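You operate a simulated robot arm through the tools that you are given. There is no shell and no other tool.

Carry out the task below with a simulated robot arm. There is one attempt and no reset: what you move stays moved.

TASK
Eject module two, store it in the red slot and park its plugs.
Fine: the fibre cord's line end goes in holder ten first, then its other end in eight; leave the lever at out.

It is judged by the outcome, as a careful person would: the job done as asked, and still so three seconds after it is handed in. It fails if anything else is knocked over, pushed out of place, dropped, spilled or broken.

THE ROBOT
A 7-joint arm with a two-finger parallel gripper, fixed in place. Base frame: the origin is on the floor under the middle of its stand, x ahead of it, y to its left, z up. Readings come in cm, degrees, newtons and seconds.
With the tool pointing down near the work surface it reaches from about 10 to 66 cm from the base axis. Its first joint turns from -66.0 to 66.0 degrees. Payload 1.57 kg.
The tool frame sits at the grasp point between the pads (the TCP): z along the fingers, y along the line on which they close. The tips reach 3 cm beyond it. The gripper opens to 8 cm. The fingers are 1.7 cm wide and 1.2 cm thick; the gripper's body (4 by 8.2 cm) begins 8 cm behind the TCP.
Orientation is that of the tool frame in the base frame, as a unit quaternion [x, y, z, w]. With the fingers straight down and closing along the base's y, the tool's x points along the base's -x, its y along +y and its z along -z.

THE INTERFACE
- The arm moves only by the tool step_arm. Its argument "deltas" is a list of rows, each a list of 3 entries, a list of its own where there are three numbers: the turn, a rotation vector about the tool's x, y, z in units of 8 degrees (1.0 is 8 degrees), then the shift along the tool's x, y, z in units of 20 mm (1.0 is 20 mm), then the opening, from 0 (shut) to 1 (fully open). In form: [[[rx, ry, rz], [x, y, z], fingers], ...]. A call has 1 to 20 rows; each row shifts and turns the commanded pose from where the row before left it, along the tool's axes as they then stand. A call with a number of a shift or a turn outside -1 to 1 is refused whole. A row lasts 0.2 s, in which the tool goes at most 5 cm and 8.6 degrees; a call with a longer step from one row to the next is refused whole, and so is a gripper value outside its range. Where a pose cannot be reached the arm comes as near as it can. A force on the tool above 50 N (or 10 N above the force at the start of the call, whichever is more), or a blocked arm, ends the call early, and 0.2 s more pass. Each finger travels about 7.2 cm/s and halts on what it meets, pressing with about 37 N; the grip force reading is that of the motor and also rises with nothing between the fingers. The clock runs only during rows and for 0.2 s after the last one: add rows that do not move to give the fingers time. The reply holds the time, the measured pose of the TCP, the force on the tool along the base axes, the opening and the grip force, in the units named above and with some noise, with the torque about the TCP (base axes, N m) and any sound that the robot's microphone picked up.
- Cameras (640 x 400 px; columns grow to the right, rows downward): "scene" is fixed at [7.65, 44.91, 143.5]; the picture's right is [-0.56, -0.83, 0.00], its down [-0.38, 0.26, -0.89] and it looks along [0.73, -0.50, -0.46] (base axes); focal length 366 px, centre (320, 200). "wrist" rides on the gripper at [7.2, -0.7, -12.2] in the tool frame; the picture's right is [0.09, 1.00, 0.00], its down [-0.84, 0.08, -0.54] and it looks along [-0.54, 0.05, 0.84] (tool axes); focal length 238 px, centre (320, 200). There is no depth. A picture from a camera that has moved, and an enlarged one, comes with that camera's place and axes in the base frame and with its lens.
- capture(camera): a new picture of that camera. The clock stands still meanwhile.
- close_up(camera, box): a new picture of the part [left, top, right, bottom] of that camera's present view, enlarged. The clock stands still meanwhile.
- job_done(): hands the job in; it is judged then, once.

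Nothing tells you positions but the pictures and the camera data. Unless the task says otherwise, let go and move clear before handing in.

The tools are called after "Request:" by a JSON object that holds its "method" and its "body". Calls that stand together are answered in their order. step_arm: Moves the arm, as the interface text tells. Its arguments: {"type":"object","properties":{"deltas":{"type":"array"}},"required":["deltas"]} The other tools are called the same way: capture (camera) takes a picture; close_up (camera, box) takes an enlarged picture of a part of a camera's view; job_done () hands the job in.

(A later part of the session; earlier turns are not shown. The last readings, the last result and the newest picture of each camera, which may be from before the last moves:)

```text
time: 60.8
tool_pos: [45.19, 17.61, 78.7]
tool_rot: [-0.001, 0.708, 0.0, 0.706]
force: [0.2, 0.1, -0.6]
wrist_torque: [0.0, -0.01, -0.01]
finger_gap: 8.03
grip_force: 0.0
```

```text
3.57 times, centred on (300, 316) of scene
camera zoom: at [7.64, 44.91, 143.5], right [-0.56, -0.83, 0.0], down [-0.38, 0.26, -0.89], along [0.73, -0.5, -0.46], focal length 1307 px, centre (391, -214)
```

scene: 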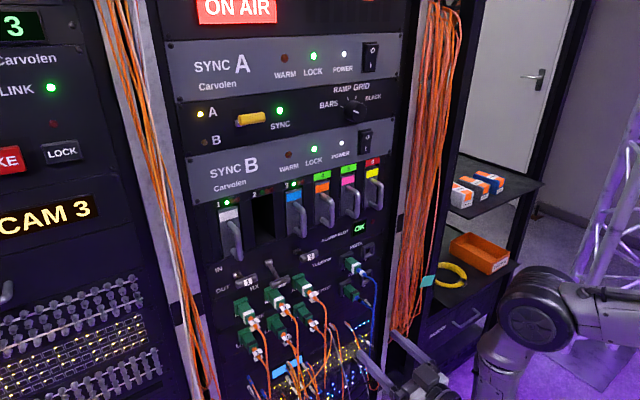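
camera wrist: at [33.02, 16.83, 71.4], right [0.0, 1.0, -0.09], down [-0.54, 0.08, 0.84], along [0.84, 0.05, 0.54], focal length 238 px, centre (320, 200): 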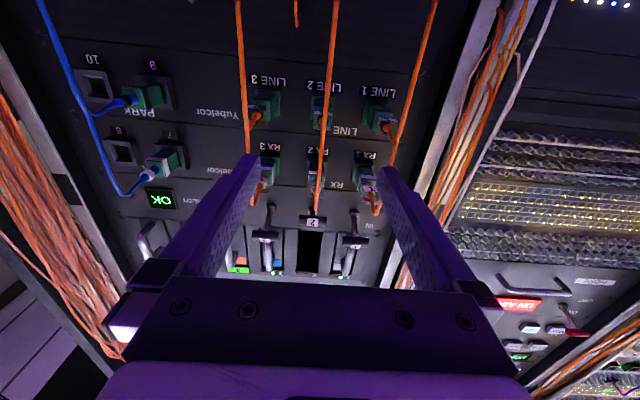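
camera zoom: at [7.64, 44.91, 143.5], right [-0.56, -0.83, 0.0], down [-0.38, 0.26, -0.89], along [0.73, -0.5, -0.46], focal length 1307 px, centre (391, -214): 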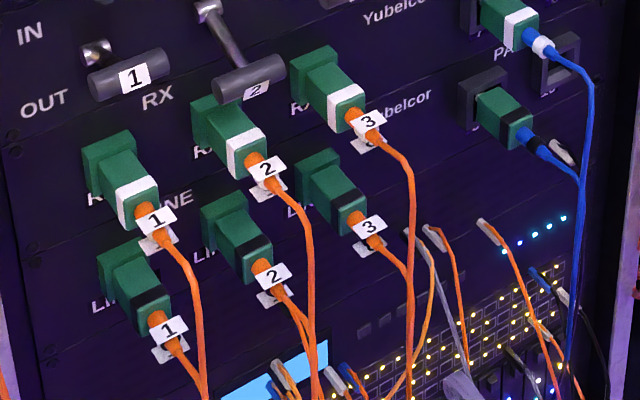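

LINE 2's axis is at about y 17.75, z 78.4, with the body's end near x 62. I'll advance with the cord between the open fingers and look again.

Request:
{"method": "step_arm", "body": {"deltas": [[[0, 0, 0], [0.1, 0.05, 1], 1], [[0, 0, 0], [0, 0, 1], 1], [[0, 0, 0], [0, 0, 1], 1], [[0, 0, 0], [0, 0, 1], 1], [[0, 0, 0], [0, 0, 0.5], 1]]}}

Request:
{"method": "capture", "body": {"camera": "wrist"}}

Request:
{"method": "close_up", "body": {"camera": "wrist", "box": [240, 60, 400, 200]}}

Request:
{"method": "close_up", "body": {"camera": "scene", "box": [220, 260, 380, 372]}}

```text
time: 62.0
tool_pos: [54.18, 17.59, 78.51]
tool_rot: [0.0, 0.707, -0.001, 0.707]
force: [0.2, -0.1, 0.4]
wrist_torque: [0.02, 0.0, 0.0]
finger_gap: 8.01
grip_force: 0.0
```

```text
taken
camera wrist: at [42.08, 16.89, 71.27], right [0.0, 1.0, -0.09], down [-0.54, 0.08, 0.84], along [0.84, 0.05, 0.54], focal length 238 px, centre (320, 200)
```

wrist: 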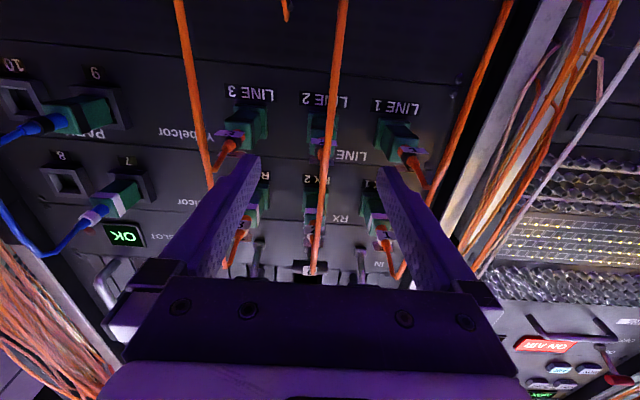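

```text
2.86 times, centred on (320, 130) of wrist
camera zoom: at [42.08, 16.89, 71.27], right [0.0, 1.0, -0.09], down [-0.54, 0.08, 0.84], along [0.84, 0.05, 0.54], focal length 681 px, centre (320, 400)
```

zoom: 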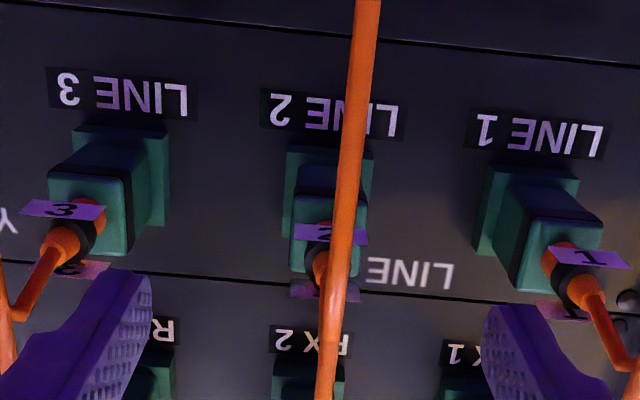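

```text
3.57 times, centred on (300, 316) of scene
camera zoom: at [7.65, 44.91, 143.5], right [-0.56, -0.83, 0.0], down [-0.38, 0.26, -0.89], along [0.73, -0.5, -0.46], focal length 1307 px, centre (391, -214)
```

zoom: 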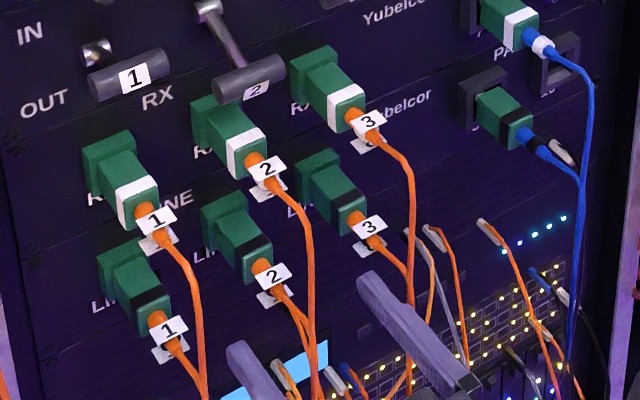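

The plug body runs from about x 62 to 66 and is 2.1 cm wide, with the socket flange behind it at about x 66+. I'll advance so the tips stop just short of the flange, then grip.

Request:
{"method": "step_arm", "body": {"deltas": [[[0, 0, 0], [0.03, 0.05, 0.8], 0.8], [[0, 0, 0], [0, 0, 0.8], 0.7], [[0, 0, 0], [0, 0, 0.8], 0.6], [[0, 0, 0], [0, 0, 0.8], 0.6], [[0, 0, 0], [0, 0, 0.6], 0.6], [[0, 0, 0], [0, 0, 0], 0.6]]}}

Request:
{"method": "capture", "body": {"camera": "wrist"}}

Request:
{"method": "close_up", "body": {"camera": "wrist", "box": [240, 60, 400, 200]}}

Request:
{"method": "close_up", "body": {"camera": "scene", "box": [220, 260, 380, 372]}}

```text
time: 63.4
tool_pos: [61.82, 17.8, 78.39]
tool_rot: [0.001, 0.707, -0.001, 0.707]
force: [0.2, 0.2, 0.4]
wrist_torque: [0.0, -0.03, -0.04]
finger_gap: 4.82
grip_force: 0.0
```

```text
taken
camera wrist: at [49.68, 17.03, 71.15], right [0.0, 1.0, -0.09], down [-0.54, 0.08, 0.84], along [0.84, 0.05, 0.54], focal length 238 px, centre (320, 200)
```

wrist: 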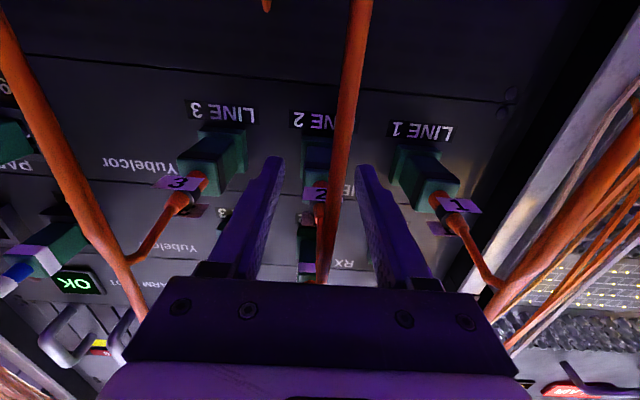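

```text
2.86 times, centred on (320, 130) of wrist
camera zoom: at [49.68, 17.03, 71.15], right [0.0, 1.0, -0.09], down [-0.54, 0.08, 0.84], along [0.84, 0.05, 0.54], focal length 681 px, centre (320, 400)
```

zoom: 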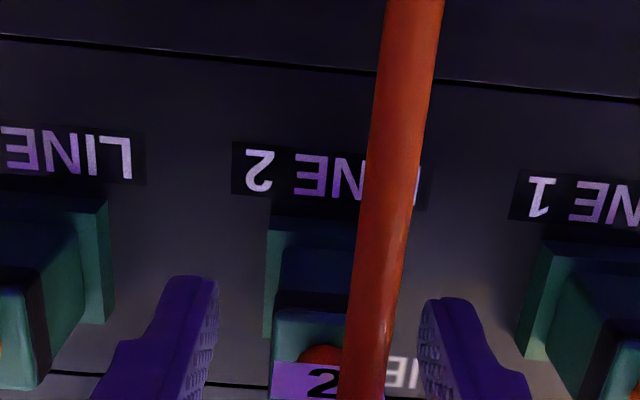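

```text
3.57 times, centred on (300, 316) of scene
camera zoom: at [7.65, 44.91, 143.5], right [-0.56, -0.83, 0.0], down [-0.38, 0.26, -0.89], along [0.73, -0.5, -0.46], focal length 1307 px, centre (391, -214)
```

zoom: 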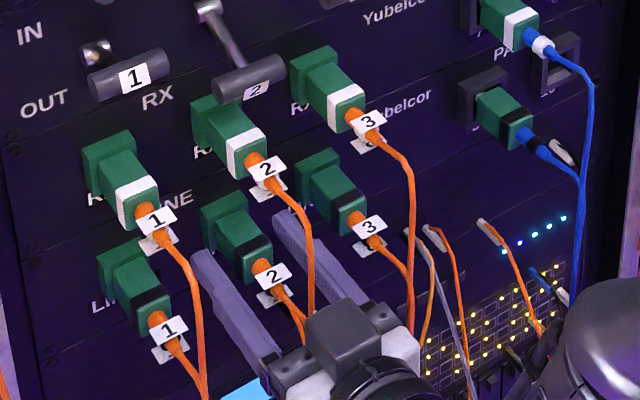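

The fingers straddle LINE 2's plug with the tips short of the flange. I'll close on it.

Request:
{"method": "step_arm", "body": {"deltas": [[[0, 0, 0], [0, 0, 0], 0], [[0, 0, 0], [0, 0, 0], 0], [[0, 0, 0], [0, 0, 0], 0]]}}

Request:
{"method": "close_up", "body": {"camera": "wrist", "box": [240, 60, 400, 200]}}

Request:
{"method": "close_up", "body": {"camera": "scene", "box": [240, 280, 320, 340]}}

```text
time: 64.2
tool_pos: [61.77, 17.93, 78.41]
tool_rot: [-0.001, 0.707, 0.001, 0.707]
force: [2.7, 4.6, -1.6]
wrist_torque: [-0.01, 0.04, 0.08]
finger_gap: 2.1
grip_force: 33.7
```

```text
2.86 times, centred on (320, 130) of wrist
camera zoom: at [49.67, 17.07, 71.15], right [0.0, 1.0, -0.09], down [-0.54, 0.08, 0.84], along [0.84, 0.05, 0.54], focal length 681 px, centre (320, 400)
```

zoom: 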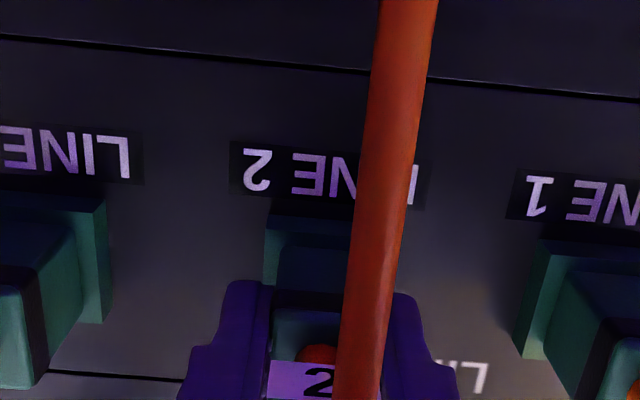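

```text
6.67 times, centred on (280, 310) of scene
camera zoom: at [7.66, 44.92, 143.5], right [-0.56, -0.83, 0.0], down [-0.38, 0.26, -0.89], along [0.73, -0.5, -0.46], focal length 2439 px, centre (587, -533)
```

zoom: 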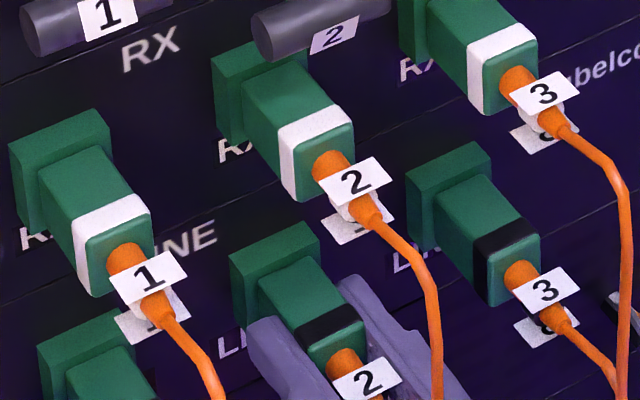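

I've gripped the plug (2.1 cm). I'll pull it straight out slowly.

Request:
{"method": "step_arm", "body": {"deltas": [[[0, 0, 0], [0, 0, -0.2], 0], [[0, 0, 0], [0, 0, -0.2], 0], [[0, 0, 0], [0, 0, -0.2], 0], [[0, 0, 0], [0, 0, -0.2], 0], [[0, 0, 0], [0, 0, -0.2], 0]]}}

Request:
{"method": "close_up", "body": {"camera": "scene", "box": [240, 280, 340, 350]}}

```text
time: 65.4
tool_pos: [59.68, 17.61, 78.45]
tool_rot: [0.001, 0.707, -0.001, 0.707]
force: [-0.3, 0.4, 0.3]
wrist_torque: [0.0, -0.01, 0.01]
finger_gap: 2.05
grip_force: 33.9
```

```text
5.71 times, centred on (290, 315) of scene
camera zoom: at [7.65, 44.91, 143.5], right [-0.56, -0.83, 0.0], down [-0.38, 0.26, -0.89], along [0.73, -0.5, -0.46], focal length 2091 px, centre (491, -457)
```

zoom: 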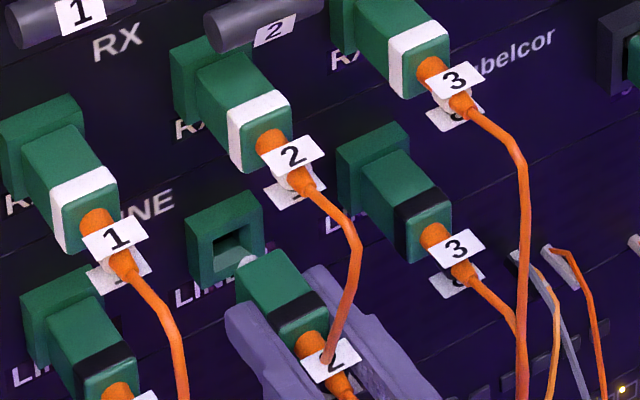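

The plug is free of its socket. I'll back out further, clear of the hanging cords, before moving sideways.

Request:
{"method": "step_arm", "body": {"deltas": [[[0, 0, 0], [0, 0, -0.3], 0], [[0, 0, 0], [0, 0, -0.5], 0], [[0, 0, 0], [0, 0, -0.6], 0], [[0, 0, 0], [0, 0, -0.7], 0], [[0, 0, 0], [0, 0, -0.8], 0], [[0, 0, 0], [0, 0, -0.8], 0], [[0, 0, 0], [0, 0, -0.8], 0], [[0, 0, 0], [0, 0, -0.8], 0], [[0, 0, 0], [0, 0, -0.8], 0], [[0, 0, 0], [0, 0, -0.8], 0]]}}

Request:
{"method": "capture", "body": {"camera": "scene"}}

Request:
{"method": "capture", "body": {"camera": "wrist"}}

```text
time: 67.6
tool_pos: [46.01, 17.73, 78.44]
tool_rot: [0.0, 0.707, 0.001, 0.707]
force: [0.3, 0.5, 1.7]
wrist_torque: [0.02, 0.05, -0.01]
finger_gap: 2.05
grip_force: 34.3
```

```text
taken
```

scene: 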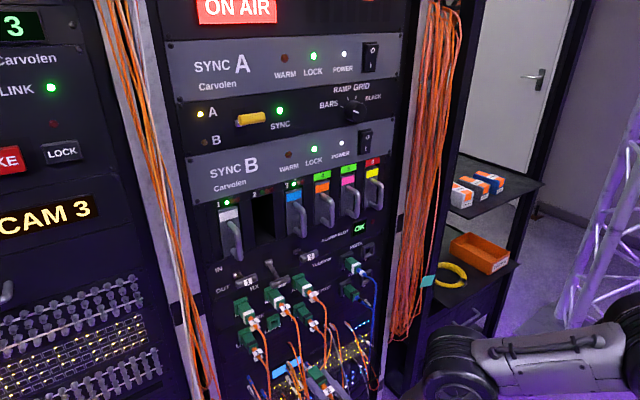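

```text
taken
camera wrist: at [33.88, 16.99, 71.25], right [0.0, 1.0, -0.09], down [-0.54, 0.08, 0.84], along [0.84, 0.05, 0.54], focal length 238 px, centre (320, 200)
```

wrist: 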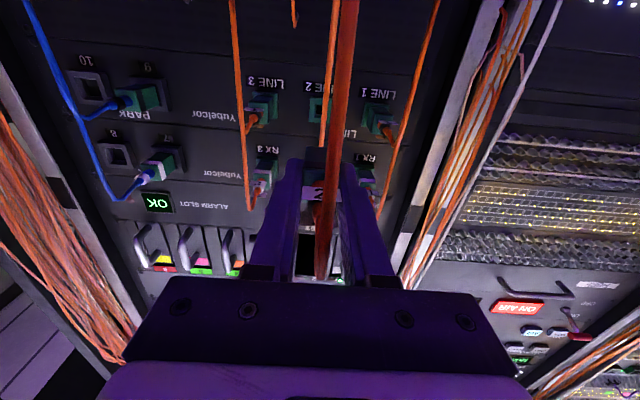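

Request:
{"method": "close_up", "body": {"camera": "wrist", "box": [280, 70, 360, 140]}}

Request:
{"method": "close_up", "body": {"camera": "wrist", "box": [60, 40, 200, 180]}}

Request:
{"method": "close_up", "body": {"camera": "scene", "box": [230, 280, 390, 392]}}

```text
5.71 times, centred on (320, 105) of wrist
camera zoom: at [33.88, 16.99, 71.25], right [0.0, 1.0, -0.09], down [-0.54, 0.08, 0.84], along [0.84, 0.05, 0.54], focal length 1362 px, centre (320, 743)
```

zoom: 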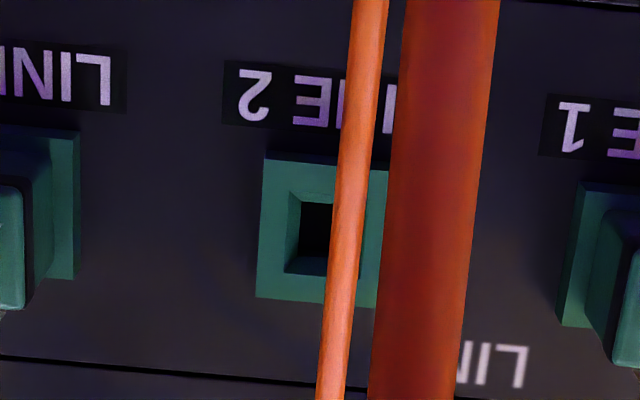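

```text
2.86 times, centred on (130, 110) of wrist
camera zoom: at [33.88, 16.99, 71.25], right [0.0, 1.0, -0.09], down [-0.54, 0.08, 0.84], along [0.84, 0.05, 0.54], focal length 681 px, centre (863, 457)
```

zoom: 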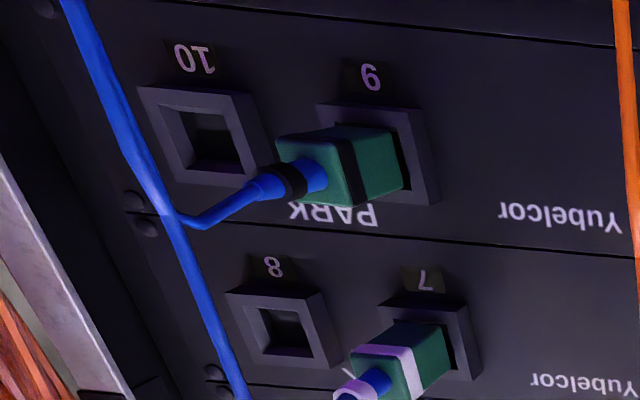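

```text
3.57 times, centred on (310, 336) of scene
camera zoom: at [7.65, 44.91, 143.5], right [-0.56, -0.83, 0.0], down [-0.38, 0.26, -0.89], along [0.73, -0.5, -0.46], focal length 1307 px, centre (356, -286)
```

zoom: 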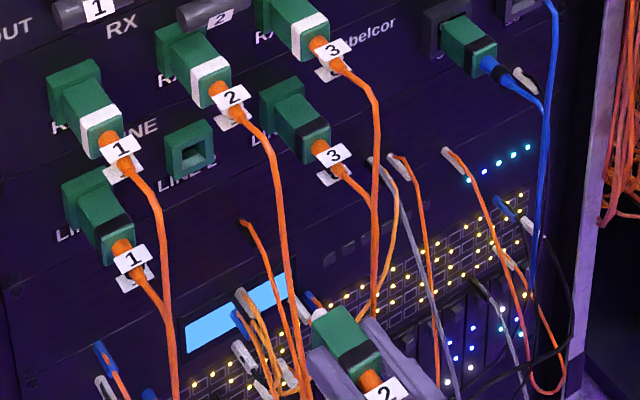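

The plug is held well, and holder 10 is at the same height as LINE 2, about 28.6 cm to the right. I'll move sideways at x 46, in front of the hanging cords.

Request:
{"method": "step_arm", "body": {"deltas": [[[0, 0, 0], [0, -0.3, 0], 0], [[0, 0, 0], [0, -0.6, 0], 0], [[0, 0, 0], [0, -0.75, 0], 0], [[0, 0, 0], [0, -0.75, 0], 0], [[0, 0, 0], [0, -0.75, 0], 0], [[0, 0, 0], [0, -0.75, 0], 0], [[0, 0, 0], [0, -0.75, 0], 0], [[0, 0, 0], [0, -0.75, 0], 0], [[0, 0, 0], [0, -0.75, 0], 0], [[0, 0, 0], [0, -0.75, 0], 0]]}}

Request:
{"method": "capture", "body": {"camera": "scene"}}

Request:
{"method": "capture", "body": {"camera": "wrist"}}

```text
time: 69.8
tool_pos: [46.12, 3.85, 78.32]
tool_rot: [0.0, 0.707, 0.001, 0.707]
force: [-0.3, 0.4, 0.3]
wrist_torque: [-0.01, 0.0, 0.01]
finger_gap: 2.08
grip_force: 33.9
```

```text
taken
```

scene: 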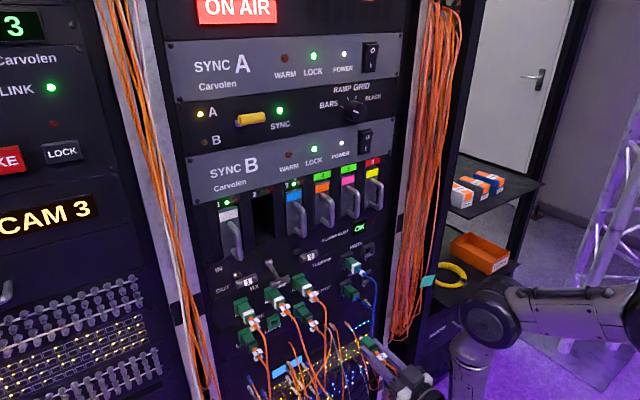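

```text
taken
camera wrist: at [33.88, 3.17, 71.22], right [0.0, 1.0, -0.09], down [-0.54, 0.08, 0.84], along [0.84, 0.05, 0.54], focal length 238 px, centre (320, 200)
```

wrist: 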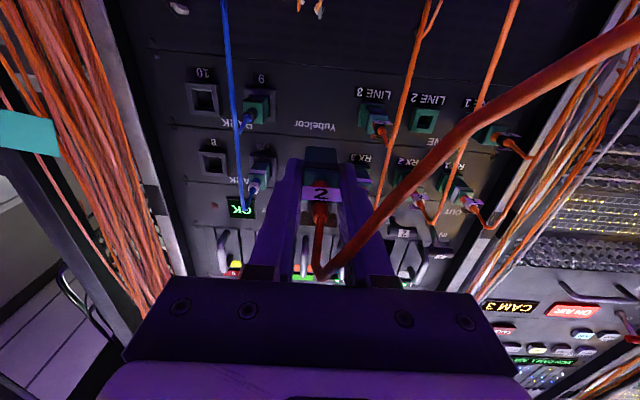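

Request:
{"method": "step_arm", "body": {"deltas": [[[0, 0, 0], [0, -0.5, 0], 0], [[0, 0, 0], [0, -0.75, 0], 0], [[0, 0, 0], [0, -0.75, 0], 0], [[0, 0, 0], [0, -0.75, 0], 0], [[0, 0, 0], [0, -0.75, 0], 0], [[0, 0, 0], [0, -0.75, 0], 0], [[0, 0, 0], [0, -0.75, 0], 0], [[0, 0, 0], [0, -0.75, 0], 0], [[0, 0, 0], [0, -0.75, 0], 0], [[0, 0, 0], [0, -0.5, 0], 0], [[0, 0, 0], [0, -0.42, 0], 0]]}}

Request:
{"method": "capture", "body": {"camera": "scene"}}

Request:
{"method": "capture", "body": {"camera": "wrist"}}

Request:
{"method": "close_up", "body": {"camera": "wrist", "box": [280, 60, 360, 130]}}

```text
time: 72.2
tool_pos: [45.97, -11.06, 78.38]
tool_rot: [0.0, 0.707, 0.0, 0.707]
force: [0.1, 0.7, 0.1]
wrist_torque: [-0.01, 0.01, -0.03]
finger_gap: 2.09
grip_force: 34.4
```

```text
taken
```

scene: 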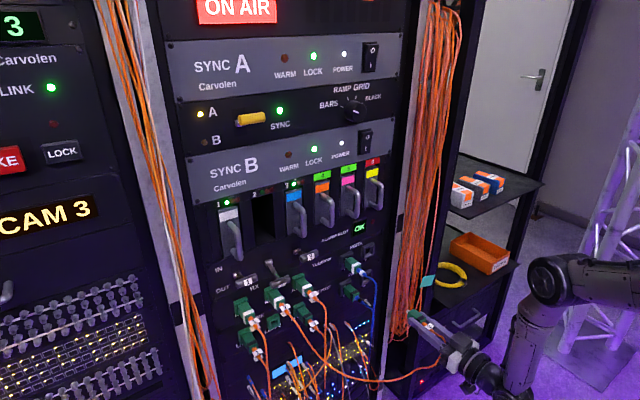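

```text
taken
camera wrist: at [33.82, -11.64, 71.2], right [0.0, 1.0, -0.09], down [-0.54, 0.08, 0.84], along [0.84, 0.05, 0.54], focal length 238 px, centre (320, 200)
```

wrist: 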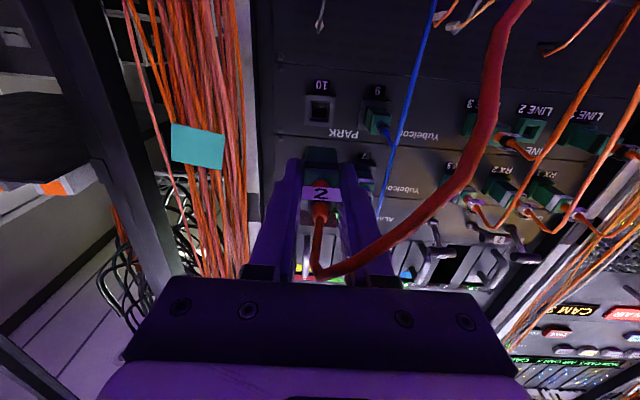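

```text
5.71 times, centred on (320, 95) of wrist
camera zoom: at [33.82, -11.64, 71.2], right [0.0, 1.0, -0.09], down [-0.54, 0.08, 0.84], along [0.84, 0.05, 0.54], focal length 1362 px, centre (320, 800)
```

zoom: 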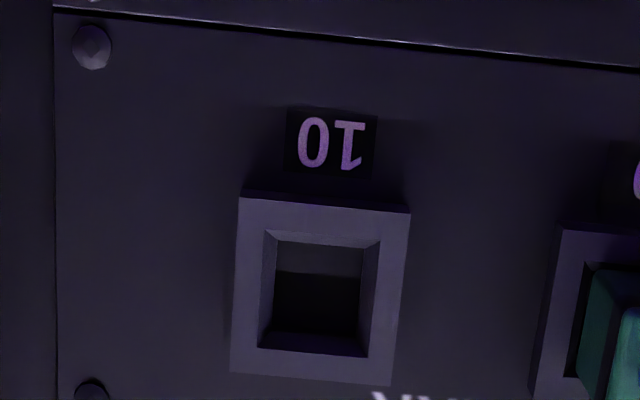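

Request:
{"method": "close_up", "body": {"camera": "wrist", "box": [280, 110, 360, 180]}}

Request:
{"method": "close_up", "body": {"camera": "scene", "box": [330, 220, 490, 380]}}

```text
5.71 times, centred on (320, 145) of wrist
camera zoom: at [33.82, -11.64, 71.2], right [0.0, 1.0, -0.09], down [-0.54, 0.08, 0.84], along [0.84, 0.05, 0.54], focal length 1362 px, centre (320, 514)
```

zoom: 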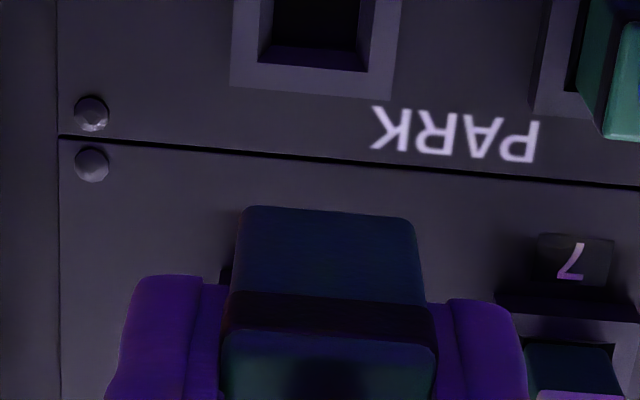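

```text
2.50 times, centred on (410, 300) of scene
camera zoom: at [7.65, 44.91, 143.5], right [-0.56, -0.83, 0.0], down [-0.38, 0.26, -0.89], along [0.73, -0.5, -0.46], focal length 915 px, centre (95, -50)
```

zoom: 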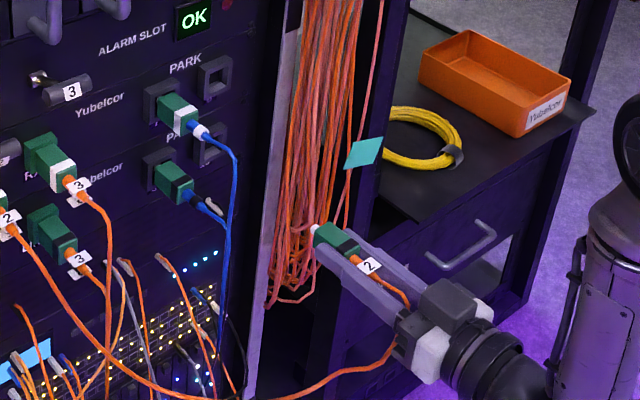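

The plug's axis is at about (y -11.0, z 78.2), and holder 10's opening is at about (y -11.05, z 78.3), nearly aligned. I'll make a tiny correction, advance most of the way and recheck.

Request:
{"method": "step_arm", "body": {"deltas": [[[0, 0, 0], [-0.04, -0.03, 0.5], 0], [[0, 0, 0], [0, 0, 0.8], 0], [[0, 0, 0], [0, 0, 0.8], 0], [[0, 0, 0], [0, 0, 0.8], 0], [[0, 0, 0], [0, 0, 0.8], 0], [[0, 0, 0], [0, 0, 0.8], 0], [[0, 0, 0], [0, 0, 0.8], 0], [[0, 0, 0], [0, 0, 0.2], 0]]}}

Request:
{"method": "capture", "body": {"camera": "wrist"}}

Request:
{"method": "close_up", "body": {"camera": "wrist", "box": [270, 90, 370, 170]}}

Request:
{"method": "close_up", "body": {"camera": "scene", "box": [330, 230, 430, 330]}}

```text
time: 74.0
tool_pos: [57.01, -11.03, 78.49]
tool_rot: [0.0, 0.707, 0.0, 0.707]
force: [-0.8, 0.3, 0.4]
wrist_torque: [-0.01, 0.01, -0.01]
finger_gap: 2.08
grip_force: 34.4
```

```text
taken
camera wrist: at [44.89, -11.72, 71.33], right [0.0, 1.0, -0.09], down [-0.54, 0.08, 0.84], along [0.84, 0.05, 0.54], focal length 238 px, centre (320, 200)
```

wrist: 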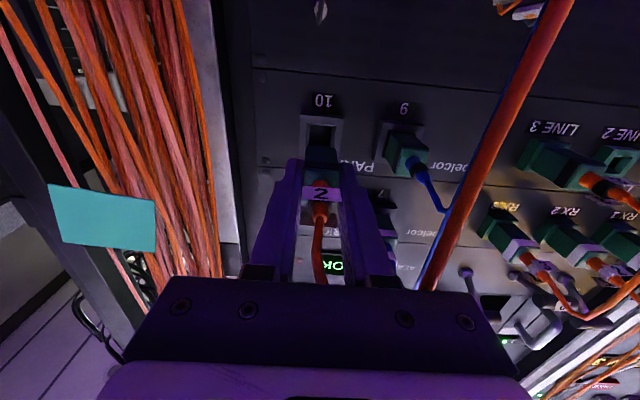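

```text
5.00 times, centred on (320, 130) of wrist
camera zoom: at [44.89, -11.72, 71.33], right [0.0, 1.0, -0.09], down [-0.54, 0.08, 0.84], along [0.84, 0.05, 0.54], focal length 1192 px, centre (320, 550)
```

zoom: 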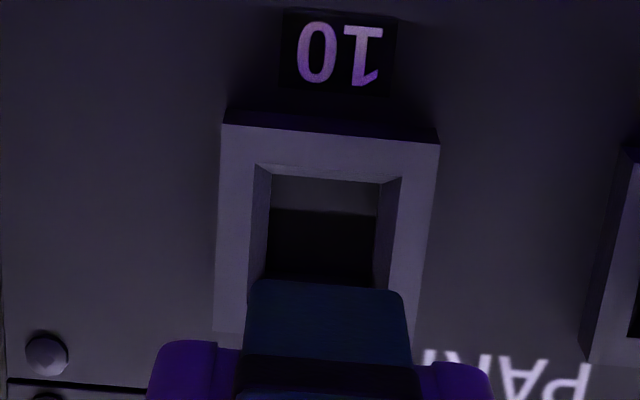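

```text
4.00 times, centred on (380, 280) of scene
camera zoom: at [7.65, 44.91, 143.5], right [-0.56, -0.83, 0.0], down [-0.38, 0.26, -0.89], along [0.73, -0.5, -0.46], focal length 1464 px, centre (80, -120)
```

zoom: 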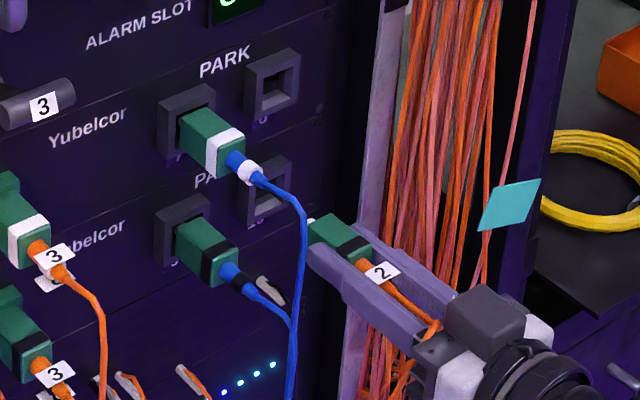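

Everything lines up to within about 1 mm. I'll advance to the mouth of holder 10 and then push gently.

Request:
{"method": "step_arm", "body": {"deltas": [[[0, 0, 0], [0, 0.01, 0.5], 0], [[0, 0, 0], [0, 0, 0.5], 0], [[0, 0, 0], [0, 0, 0.4], 0], [[0, 0, 0], [0, 0, 0.2], 0], [[0, 0, 0], [0, 0, 0.2], 0]]}}

Request:
{"method": "close_up", "body": {"camera": "wrist", "box": [270, 90, 370, 170]}}

Request:
{"method": "close_up", "body": {"camera": "scene", "box": [330, 230, 430, 330]}}

```text
time: 75.2
tool_pos: [60.68, -10.96, 78.51]
tool_rot: [0.0, 0.707, 0.0, 0.707]
force: [-0.3, -0.9, -0.7]
wrist_torque: [-0.03, 0.03, 0.01]
finger_gap: 2.08
grip_force: 34.1
```

```text
5.00 times, centred on (320, 130) of wrist
camera zoom: at [48.47, -11.67, 71.31], right [0.0, 1.0, -0.09], down [-0.54, 0.08, 0.84], along [0.84, 0.05, 0.54], focal length 1192 px, centre (320, 550)
```

zoom: 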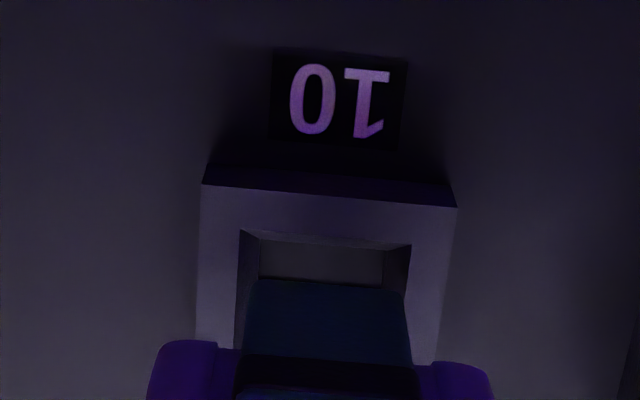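

```text
4.00 times, centred on (380, 280) of scene
camera zoom: at [7.65, 44.91, 143.5], right [-0.56, -0.83, 0.0], down [-0.38, 0.26, -0.89], along [0.73, -0.5, -0.46], focal length 1464 px, centre (80, -120)
```

zoom: 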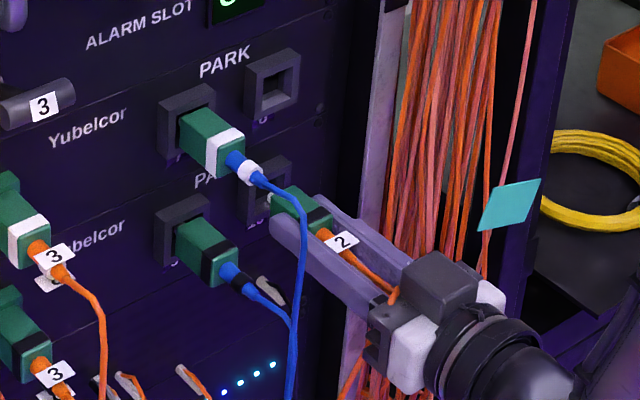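

Request:
{"method": "step_arm", "body": {"deltas": [[[0, 0, 0], [0, 0, 0.12], 0], [[0, 0, 0], [0, 0, 0.12], 0], [[0, 0, 0], [0, 0, 0.12], 0], [[0, 0, 0], [0, 0, 0.12], 0]]}}

Request:
{"method": "close_up", "body": {"camera": "scene", "box": [350, 250, 410, 310]}}

Request:
{"method": "close_up", "body": {"camera": "wrist", "box": [270, 90, 370, 170]}}

```text
time: 76.2
tool_pos: [61.47, -10.95, 78.43]
tool_rot: [0.0, 0.707, -0.001, 0.707]
force: [-1.1, -0.2, 0.4]
wrist_torque: [0.02, -0.03, 0.03]
finger_gap: 2.08
grip_force: 34.2
```

```text
6.67 times, centred on (380, 280) of scene
camera zoom: at [7.65, 44.91, 143.5], right [-0.56, -0.83, 0.0], down [-0.38, 0.26, -0.89], along [0.73, -0.5, -0.46], focal length 2439 px, centre (-80, -333)
```

zoom: 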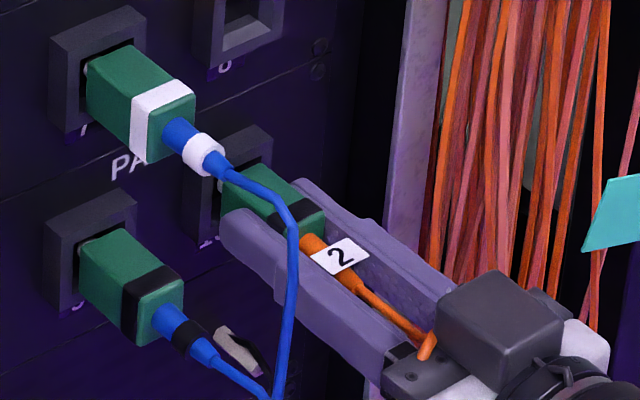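

```text
5.00 times, centred on (320, 130) of wrist
camera zoom: at [49.43, -11.67, 71.3], right [0.0, 1.0, -0.09], down [-0.54, 0.08, 0.84], along [0.84, 0.05, 0.54], focal length 1192 px, centre (320, 550)
```

zoom: 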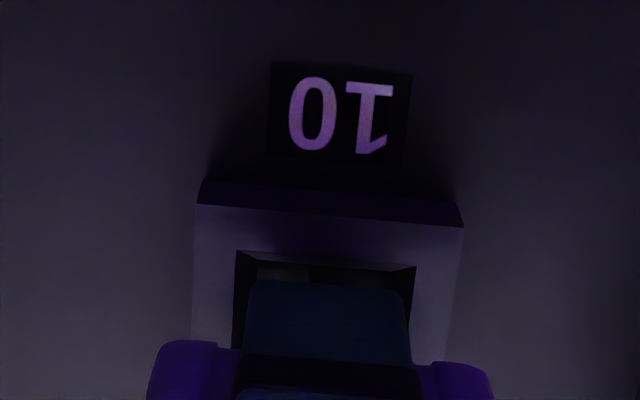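

Request:
{"method": "step_arm", "body": {"deltas": [[[0, 0, 0], [0, 0, 0.12], 0], [[0, 0, 0], [0, 0, 0.12], 0], [[0, 0, 0], [0, 0, 0.12], 0], [[0, 0, 0], [0, 0, 0.1], 0]]}}

Request:
{"method": "close_up", "body": {"camera": "scene", "box": [350, 250, 410, 310]}}

Request:
{"method": "close_up", "body": {"camera": "wrist", "box": [270, 90, 370, 170]}}

```text
time: 77.2
tool_pos: [62.35, -11.0, 78.19]
tool_rot: [0.001, 0.709, 0.0, 0.705]
force: [-27.7, -0.9, 2.1]
wrist_torque: [0.0, -0.05, 0.02]
finger_gap: 2.08
grip_force: 34.3
```

```text
6.67 times, centred on (380, 280) of scene
camera zoom: at [7.58, 44.91, 143.51], right [-0.56, -0.83, 0.0], down [-0.38, 0.26, -0.89], along [0.73, -0.5, -0.46], focal length 2439 px, centre (-80, -333)
```

zoom: 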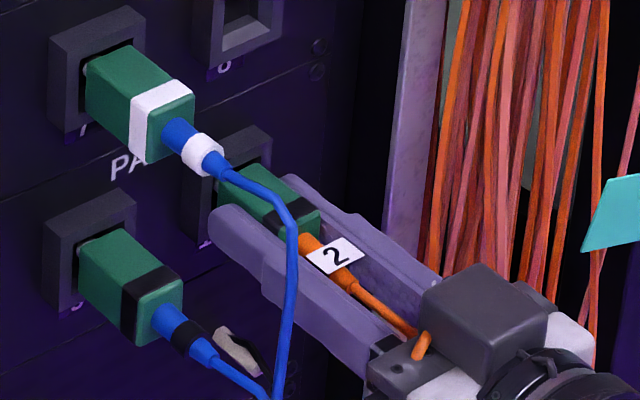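

```text
5.00 times, centred on (320, 130) of wrist
camera zoom: at [50.09, -11.68, 71.13], right [0.0, 1.0, -0.09], down [-0.54, 0.08, 0.84], along [0.84, 0.05, 0.54], focal length 1192 px, centre (320, 550)
```

zoom: 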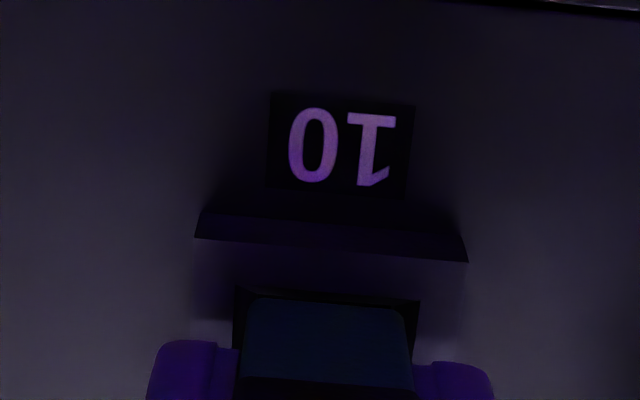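

There's 28 N of push-back, so the plug is either at its stop or on the rim. I'll compare its depth with the blue plugs seated in 9 and 7.

Request:
{"method": "close_up", "body": {"camera": "scene", "box": [350, 276, 390, 304]}}

Request:
{"method": "close_up", "body": {"camera": "scene", "box": [370, 264, 410, 292]}}

Request:
{"method": "close_up", "body": {"camera": "wrist", "box": [290, 130, 390, 210]}}

```text
14.29 times, centred on (370, 290) of scene
camera zoom: at [7.58, 44.91, 143.51], right [-0.56, -0.83, 0.0], down [-0.38, 0.26, -0.89], along [0.73, -0.5, -0.46], focal length 5227 px, centre (-394, -1086)
```

zoom: 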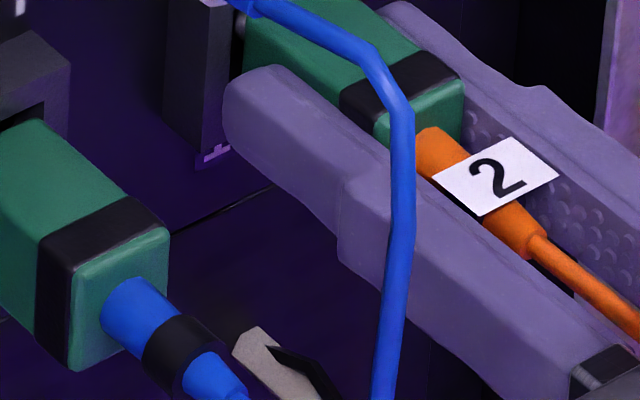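

```text
14.29 times, centred on (390, 278) of scene
camera zoom: at [7.58, 44.91, 143.51], right [-0.56, -0.83, 0.0], down [-0.38, 0.26, -0.89], along [0.73, -0.5, -0.46], focal length 5227 px, centre (-680, -914)
```

zoom: 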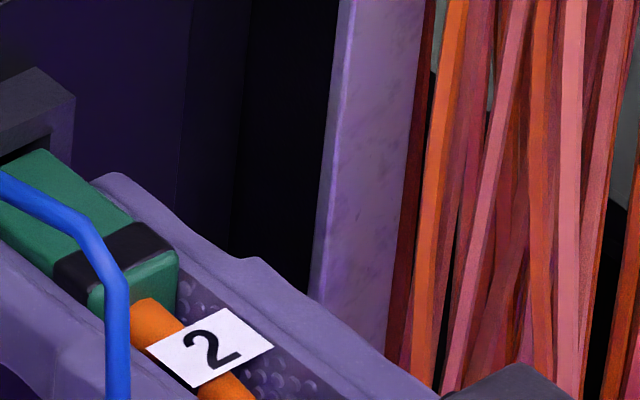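

```text
5.00 times, centred on (340, 170) of wrist
camera zoom: at [50.09, -11.68, 71.13], right [0.0, 1.0, -0.09], down [-0.54, 0.08, 0.84], along [0.84, 0.05, 0.54], focal length 1192 px, centre (220, 350)
```

zoom: 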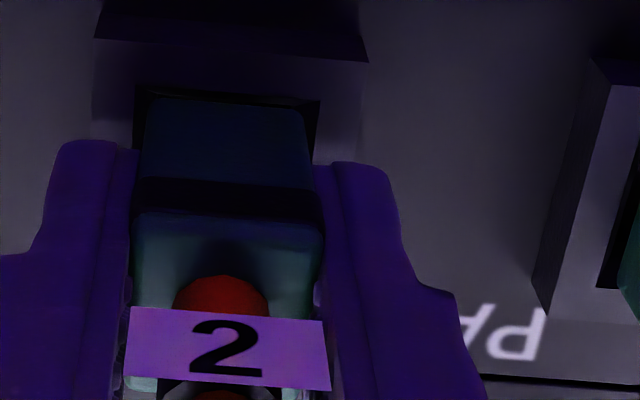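

Plug 10's end face sits exactly one pitch from plug 9's, at the same depth to within about 1 mm, so it's seated. I'll take off the push load, open the fingers and back away.

Request:
{"method": "step_arm", "body": {"deltas": [[[0, 0, 0], [0, 0, -0.1], 0], [[0, 0, 0], [0, 0, 0], 0]]}}

Request:
{"method": "step_arm", "body": {"deltas": [[[0, 0, 0], [0, 0, 0], 0.5], [[0, 0, 0], [0, 0, 0], 0.5], [[0, 0, 0], [0, 0, 0], 0.5]]}}

Request:
{"method": "close_up", "body": {"camera": "scene", "box": [340, 250, 420, 310]}}

Request:
{"method": "close_up", "body": {"camera": "wrist", "box": [270, 90, 390, 190]}}

```text
time: 77.8
tool_pos: [62.15, -10.99, 78.23]
tool_rot: [0.0, 0.71, 0.0, 0.704]
force: [2.8, -3.3, -15.1]
wrist_torque: [-0.01, 0.38, -0.08]
finger_gap: 2.08
grip_force: 34.6
```

```text
time: 78.6
tool_pos: [62.3, -11.01, 78.54]
tool_rot: [0.001, 0.707, -0.001, 0.707]
force: [-0.5, 0.2, 1.2]
wrist_torque: [0.0, -0.03, 0.01]
finger_gap: 4.01
grip_force: 0.0
```

```text
6.67 times, centred on (380, 280) of scene
camera zoom: at [7.65, 44.91, 143.5], right [-0.56, -0.83, 0.0], down [-0.38, 0.26, -0.89], along [0.73, -0.5, -0.46], focal length 2439 px, centre (-80, -333)
```

zoom: 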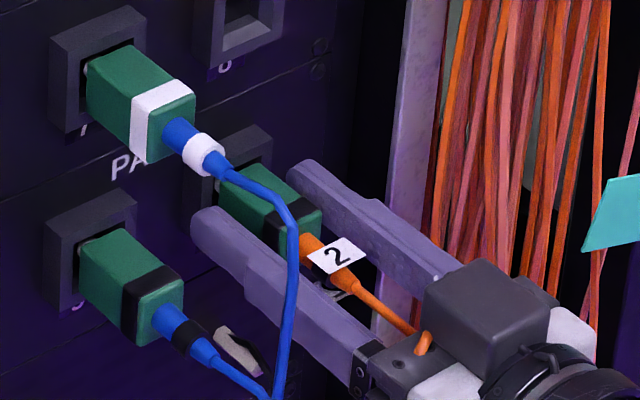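

```text
4.00 times, centred on (330, 140) of wrist
camera zoom: at [50.15, -11.71, 71.34], right [0.0, 1.0, -0.09], down [-0.54, 0.08, 0.84], along [0.84, 0.05, 0.54], focal length 953 px, centre (280, 440)
```

zoom: 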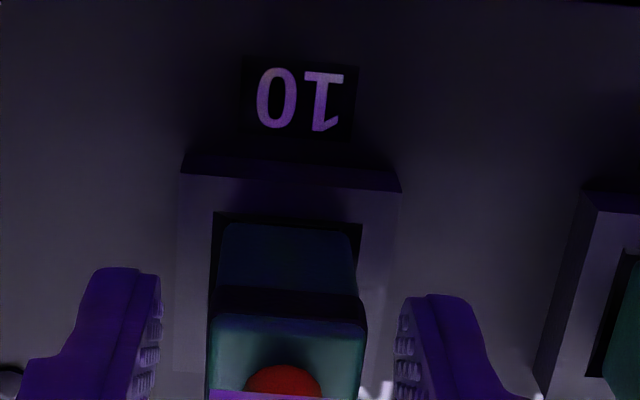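

The plug stays in holder 10. I'll back straight out.

Request:
{"method": "step_arm", "body": {"deltas": [[[0, 0, 0], [0, 0, -0.3], 0.6], [[0, 0, 0], [0, 0, -0.6], 0.8], [[0, 0, 0], [0, 0, -1], 1], [[0, 0, 0], [0, 0, -1], 1], [[0, 0, 0], [0, 0, -1], 1], [[0, 0, 0], [0, 0, -1], 1], [[0, 0, 0], [0, 0, -1], 1], [[0, 0, 0], [0, 0, -1], 1], [[0, 0, 0], [0, 0, -1], 1]]}}

Request:
{"method": "capture", "body": {"camera": "scene"}}

Request:
{"method": "capture", "body": {"camera": "wrist"}}

Request:
{"method": "close_up", "body": {"camera": "scene", "box": [340, 250, 420, 310]}}

```text
time: 80.6
tool_pos: [46.37, -10.96, 78.44]
tool_rot: [0.0, 0.707, -0.001, 0.707]
force: [0.6, -0.1, -0.5]
wrist_torque: [-0.02, -0.04, -0.01]
finger_gap: 8.0
grip_force: 0.1
```

```text
taken
```

scene: 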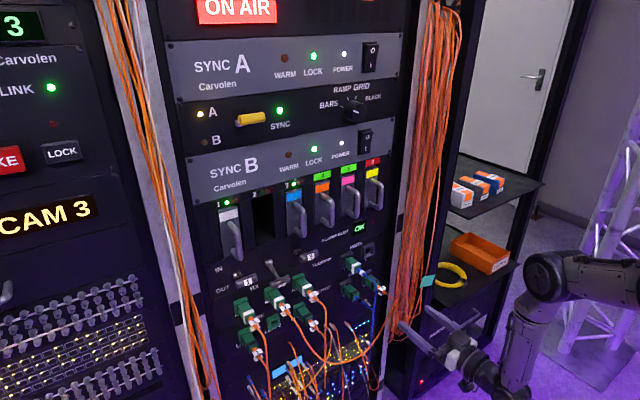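

```text
taken
camera wrist: at [34.29, -11.63, 71.33], right [0.0, 1.0, -0.09], down [-0.54, 0.08, 0.84], along [0.84, 0.05, 0.54], focal length 238 px, centre (320, 200)
```

wrist: 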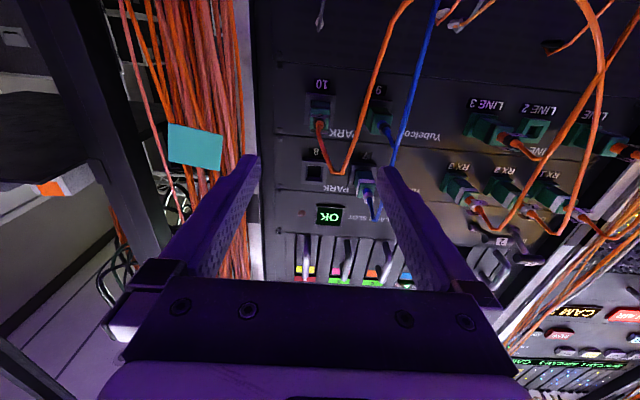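

```text
6.67 times, centred on (380, 280) of scene
camera zoom: at [7.65, 44.91, 143.5], right [-0.56, -0.83, 0.0], down [-0.38, 0.26, -0.89], along [0.73, -0.5, -0.46], focal length 2439 px, centre (-80, -333)
```

zoom: 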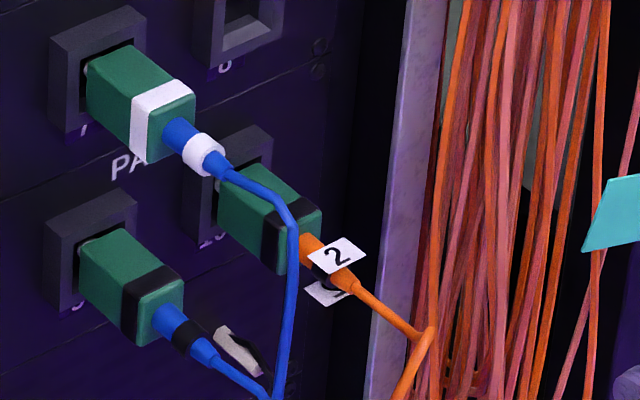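

Holder 10 now holds the LINE end. Next I'll move across to RX 2, one row up at y≈17.7 and z≈87, staying at x 46.

Request:
{"method": "step_arm", "body": {"deltas": [[[0, 0, 0], [-0.287, 0.957, 0], 1], [[0, 0, 0], [-0.287, 0.957, 0], 1], [[0, 0, 0], [-0.287, 0.957, 0], 1], [[0, 0, 0], [-0.287, 0.957, 0], 1], [[0, 0, 0], [-0.287, 0.957, 0], 1], [[0, 0, 0], [-0.287, 0.957, 0], 1], [[0, 0, 0], [-0.287, 0.957, 0], 1], [[0, 0, 0], [-0.287, 0.957, 0], 1], [[0, 0, 0], [-0.287, 0.957, 0], 1], [[0, 0, 0], [-0.287, 0.957, 0], 1], [[0, 0, 0], [-0.287, 0.957, 0], 1], [[0, 0, 0], [-0.287, 0.957, 0], 1], [[0, 0, 0], [-0.287, 0.957, 0], 1], [[0, 0, 0], [-0.287, 0.957, 0], 1], [[0, 0, 0], [-0.287, 0.957, 0], 1]]}}

Request:
{"method": "capture", "body": {"camera": "wrist"}}

Request:
{"method": "close_up", "body": {"camera": "wrist", "box": [260, 70, 380, 160]}}

Request:
{"method": "close_up", "body": {"camera": "scene", "box": [230, 250, 390, 362]}}

```text
time: 83.8
tool_pos: [46.58, 17.66, 87.14]
tool_rot: [0.001, 0.708, -0.001, 0.707]
force: [-0.2, 0.0, 0.1]
wrist_torque: [-0.02, -0.02, -0.01]
finger_gap: 8.01
grip_force: 0.2
```

```text
taken
camera wrist: at [34.34, 16.92, 79.9], right [0.0, 1.0, -0.09], down [-0.54, 0.08, 0.84], along [0.84, 0.05, 0.54], focal length 238 px, centre (320, 200)
```

wrist: 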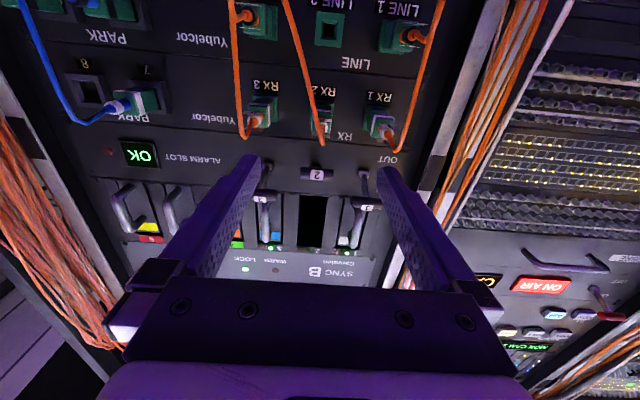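

```text
4.44 times, centred on (320, 115) of wrist
camera zoom: at [34.34, 16.92, 79.9], right [0.0, 1.0, -0.09], down [-0.54, 0.08, 0.84], along [0.84, 0.05, 0.54], focal length 1059 px, centre (320, 578)
```

zoom: 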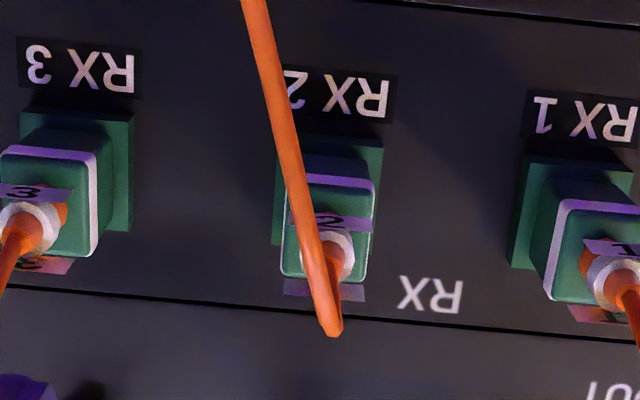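

```text
3.57 times, centred on (310, 306) of scene
camera zoom: at [7.65, 44.91, 143.5], right [-0.56, -0.83, 0.0], down [-0.38, 0.26, -0.89], along [0.73, -0.5, -0.46], focal length 1307 px, centre (356, -179)
```

zoom: 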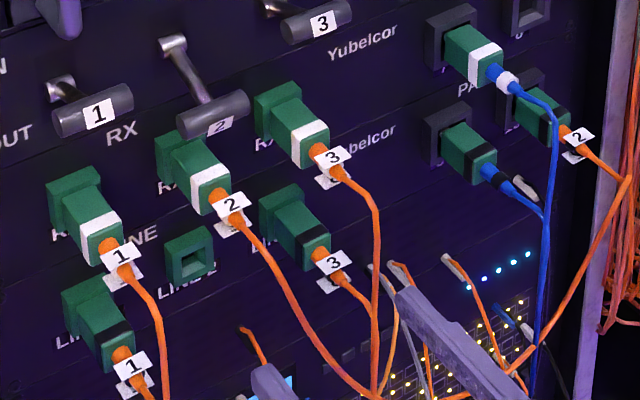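

RX 2's axis is at about (y 17.78, z 87.1), matching my height. I'll advance to grip depth with the fingers open.

Request:
{"method": "step_arm", "body": {"deltas": [[[0, 0, 0], [0, 0.06, 0.9], 1], [[0, 0, 0], [0, 0, 0.9], 1], [[0, 0, 0], [0, 0, 0.9], 1], [[0, 0, 0], [0, 0, 0.9], 1], [[0, 0, 0], [0, 0, 0.9], 1], [[0, 0, 0], [0, 0, 0.9], 0.8], [[0, 0, 0], [0, 0, 0.9], 0.6], [[0, 0, 0], [0, 0, 0.9], 0.6], [[0, 0, 0], [0, 0, 0.4], 0.6], [[0, 0, 0], [0, 0, 0], 0.6]]}}

Request:
{"method": "capture", "body": {"camera": "wrist"}}

Request:
{"method": "close_up", "body": {"camera": "wrist", "box": [240, 60, 400, 200]}}

Request:
{"method": "close_up", "body": {"camera": "scene", "box": [230, 260, 350, 344]}}

```text
time: 86.0
tool_pos: [61.74, 17.78, 87.05]
tool_rot: [0.0, 0.707, 0.0, 0.707]
force: [0.8, 0.3, -0.3]
wrist_torque: [0.0, -0.04, 0.0]
finger_gap: 4.79
grip_force: 0.0
```

```text
taken
camera wrist: at [49.58, 17.06, 79.87], right [0.0, 1.0, -0.09], down [-0.54, 0.08, 0.84], along [0.84, 0.05, 0.54], focal length 238 px, centre (320, 200)
```

wrist: 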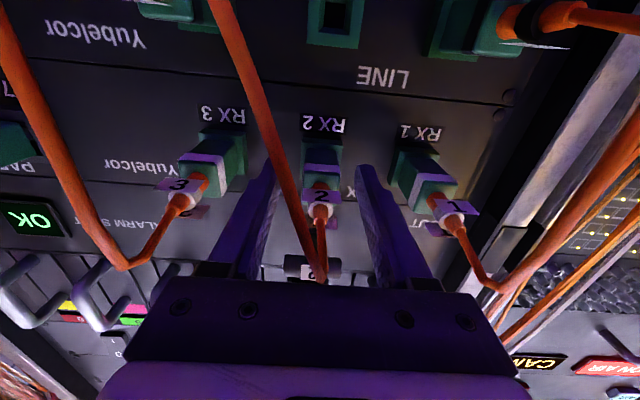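

```text
2.86 times, centred on (320, 130) of wrist
camera zoom: at [49.58, 17.06, 79.87], right [0.0, 1.0, -0.09], down [-0.54, 0.08, 0.84], along [0.84, 0.05, 0.54], focal length 681 px, centre (320, 400)
```

zoom: 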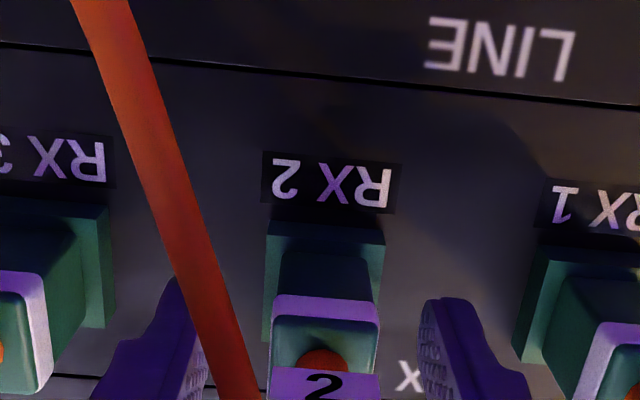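

```text
4.76 times, centred on (290, 302) of scene
camera zoom: at [7.65, 44.91, 143.5], right [-0.56, -0.83, 0.0], down [-0.38, 0.26, -0.89], along [0.73, -0.5, -0.46], focal length 1742 px, centre (463, -286)
```

zoom: 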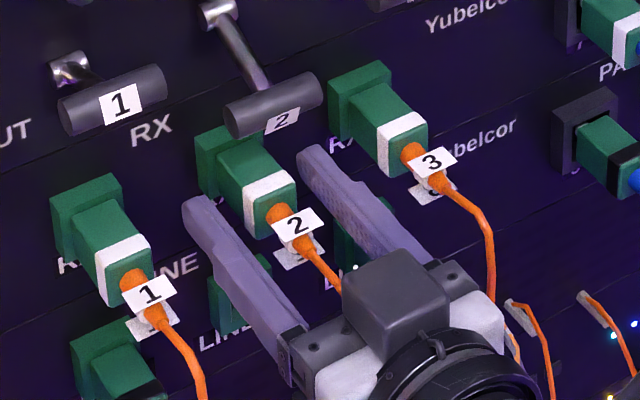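

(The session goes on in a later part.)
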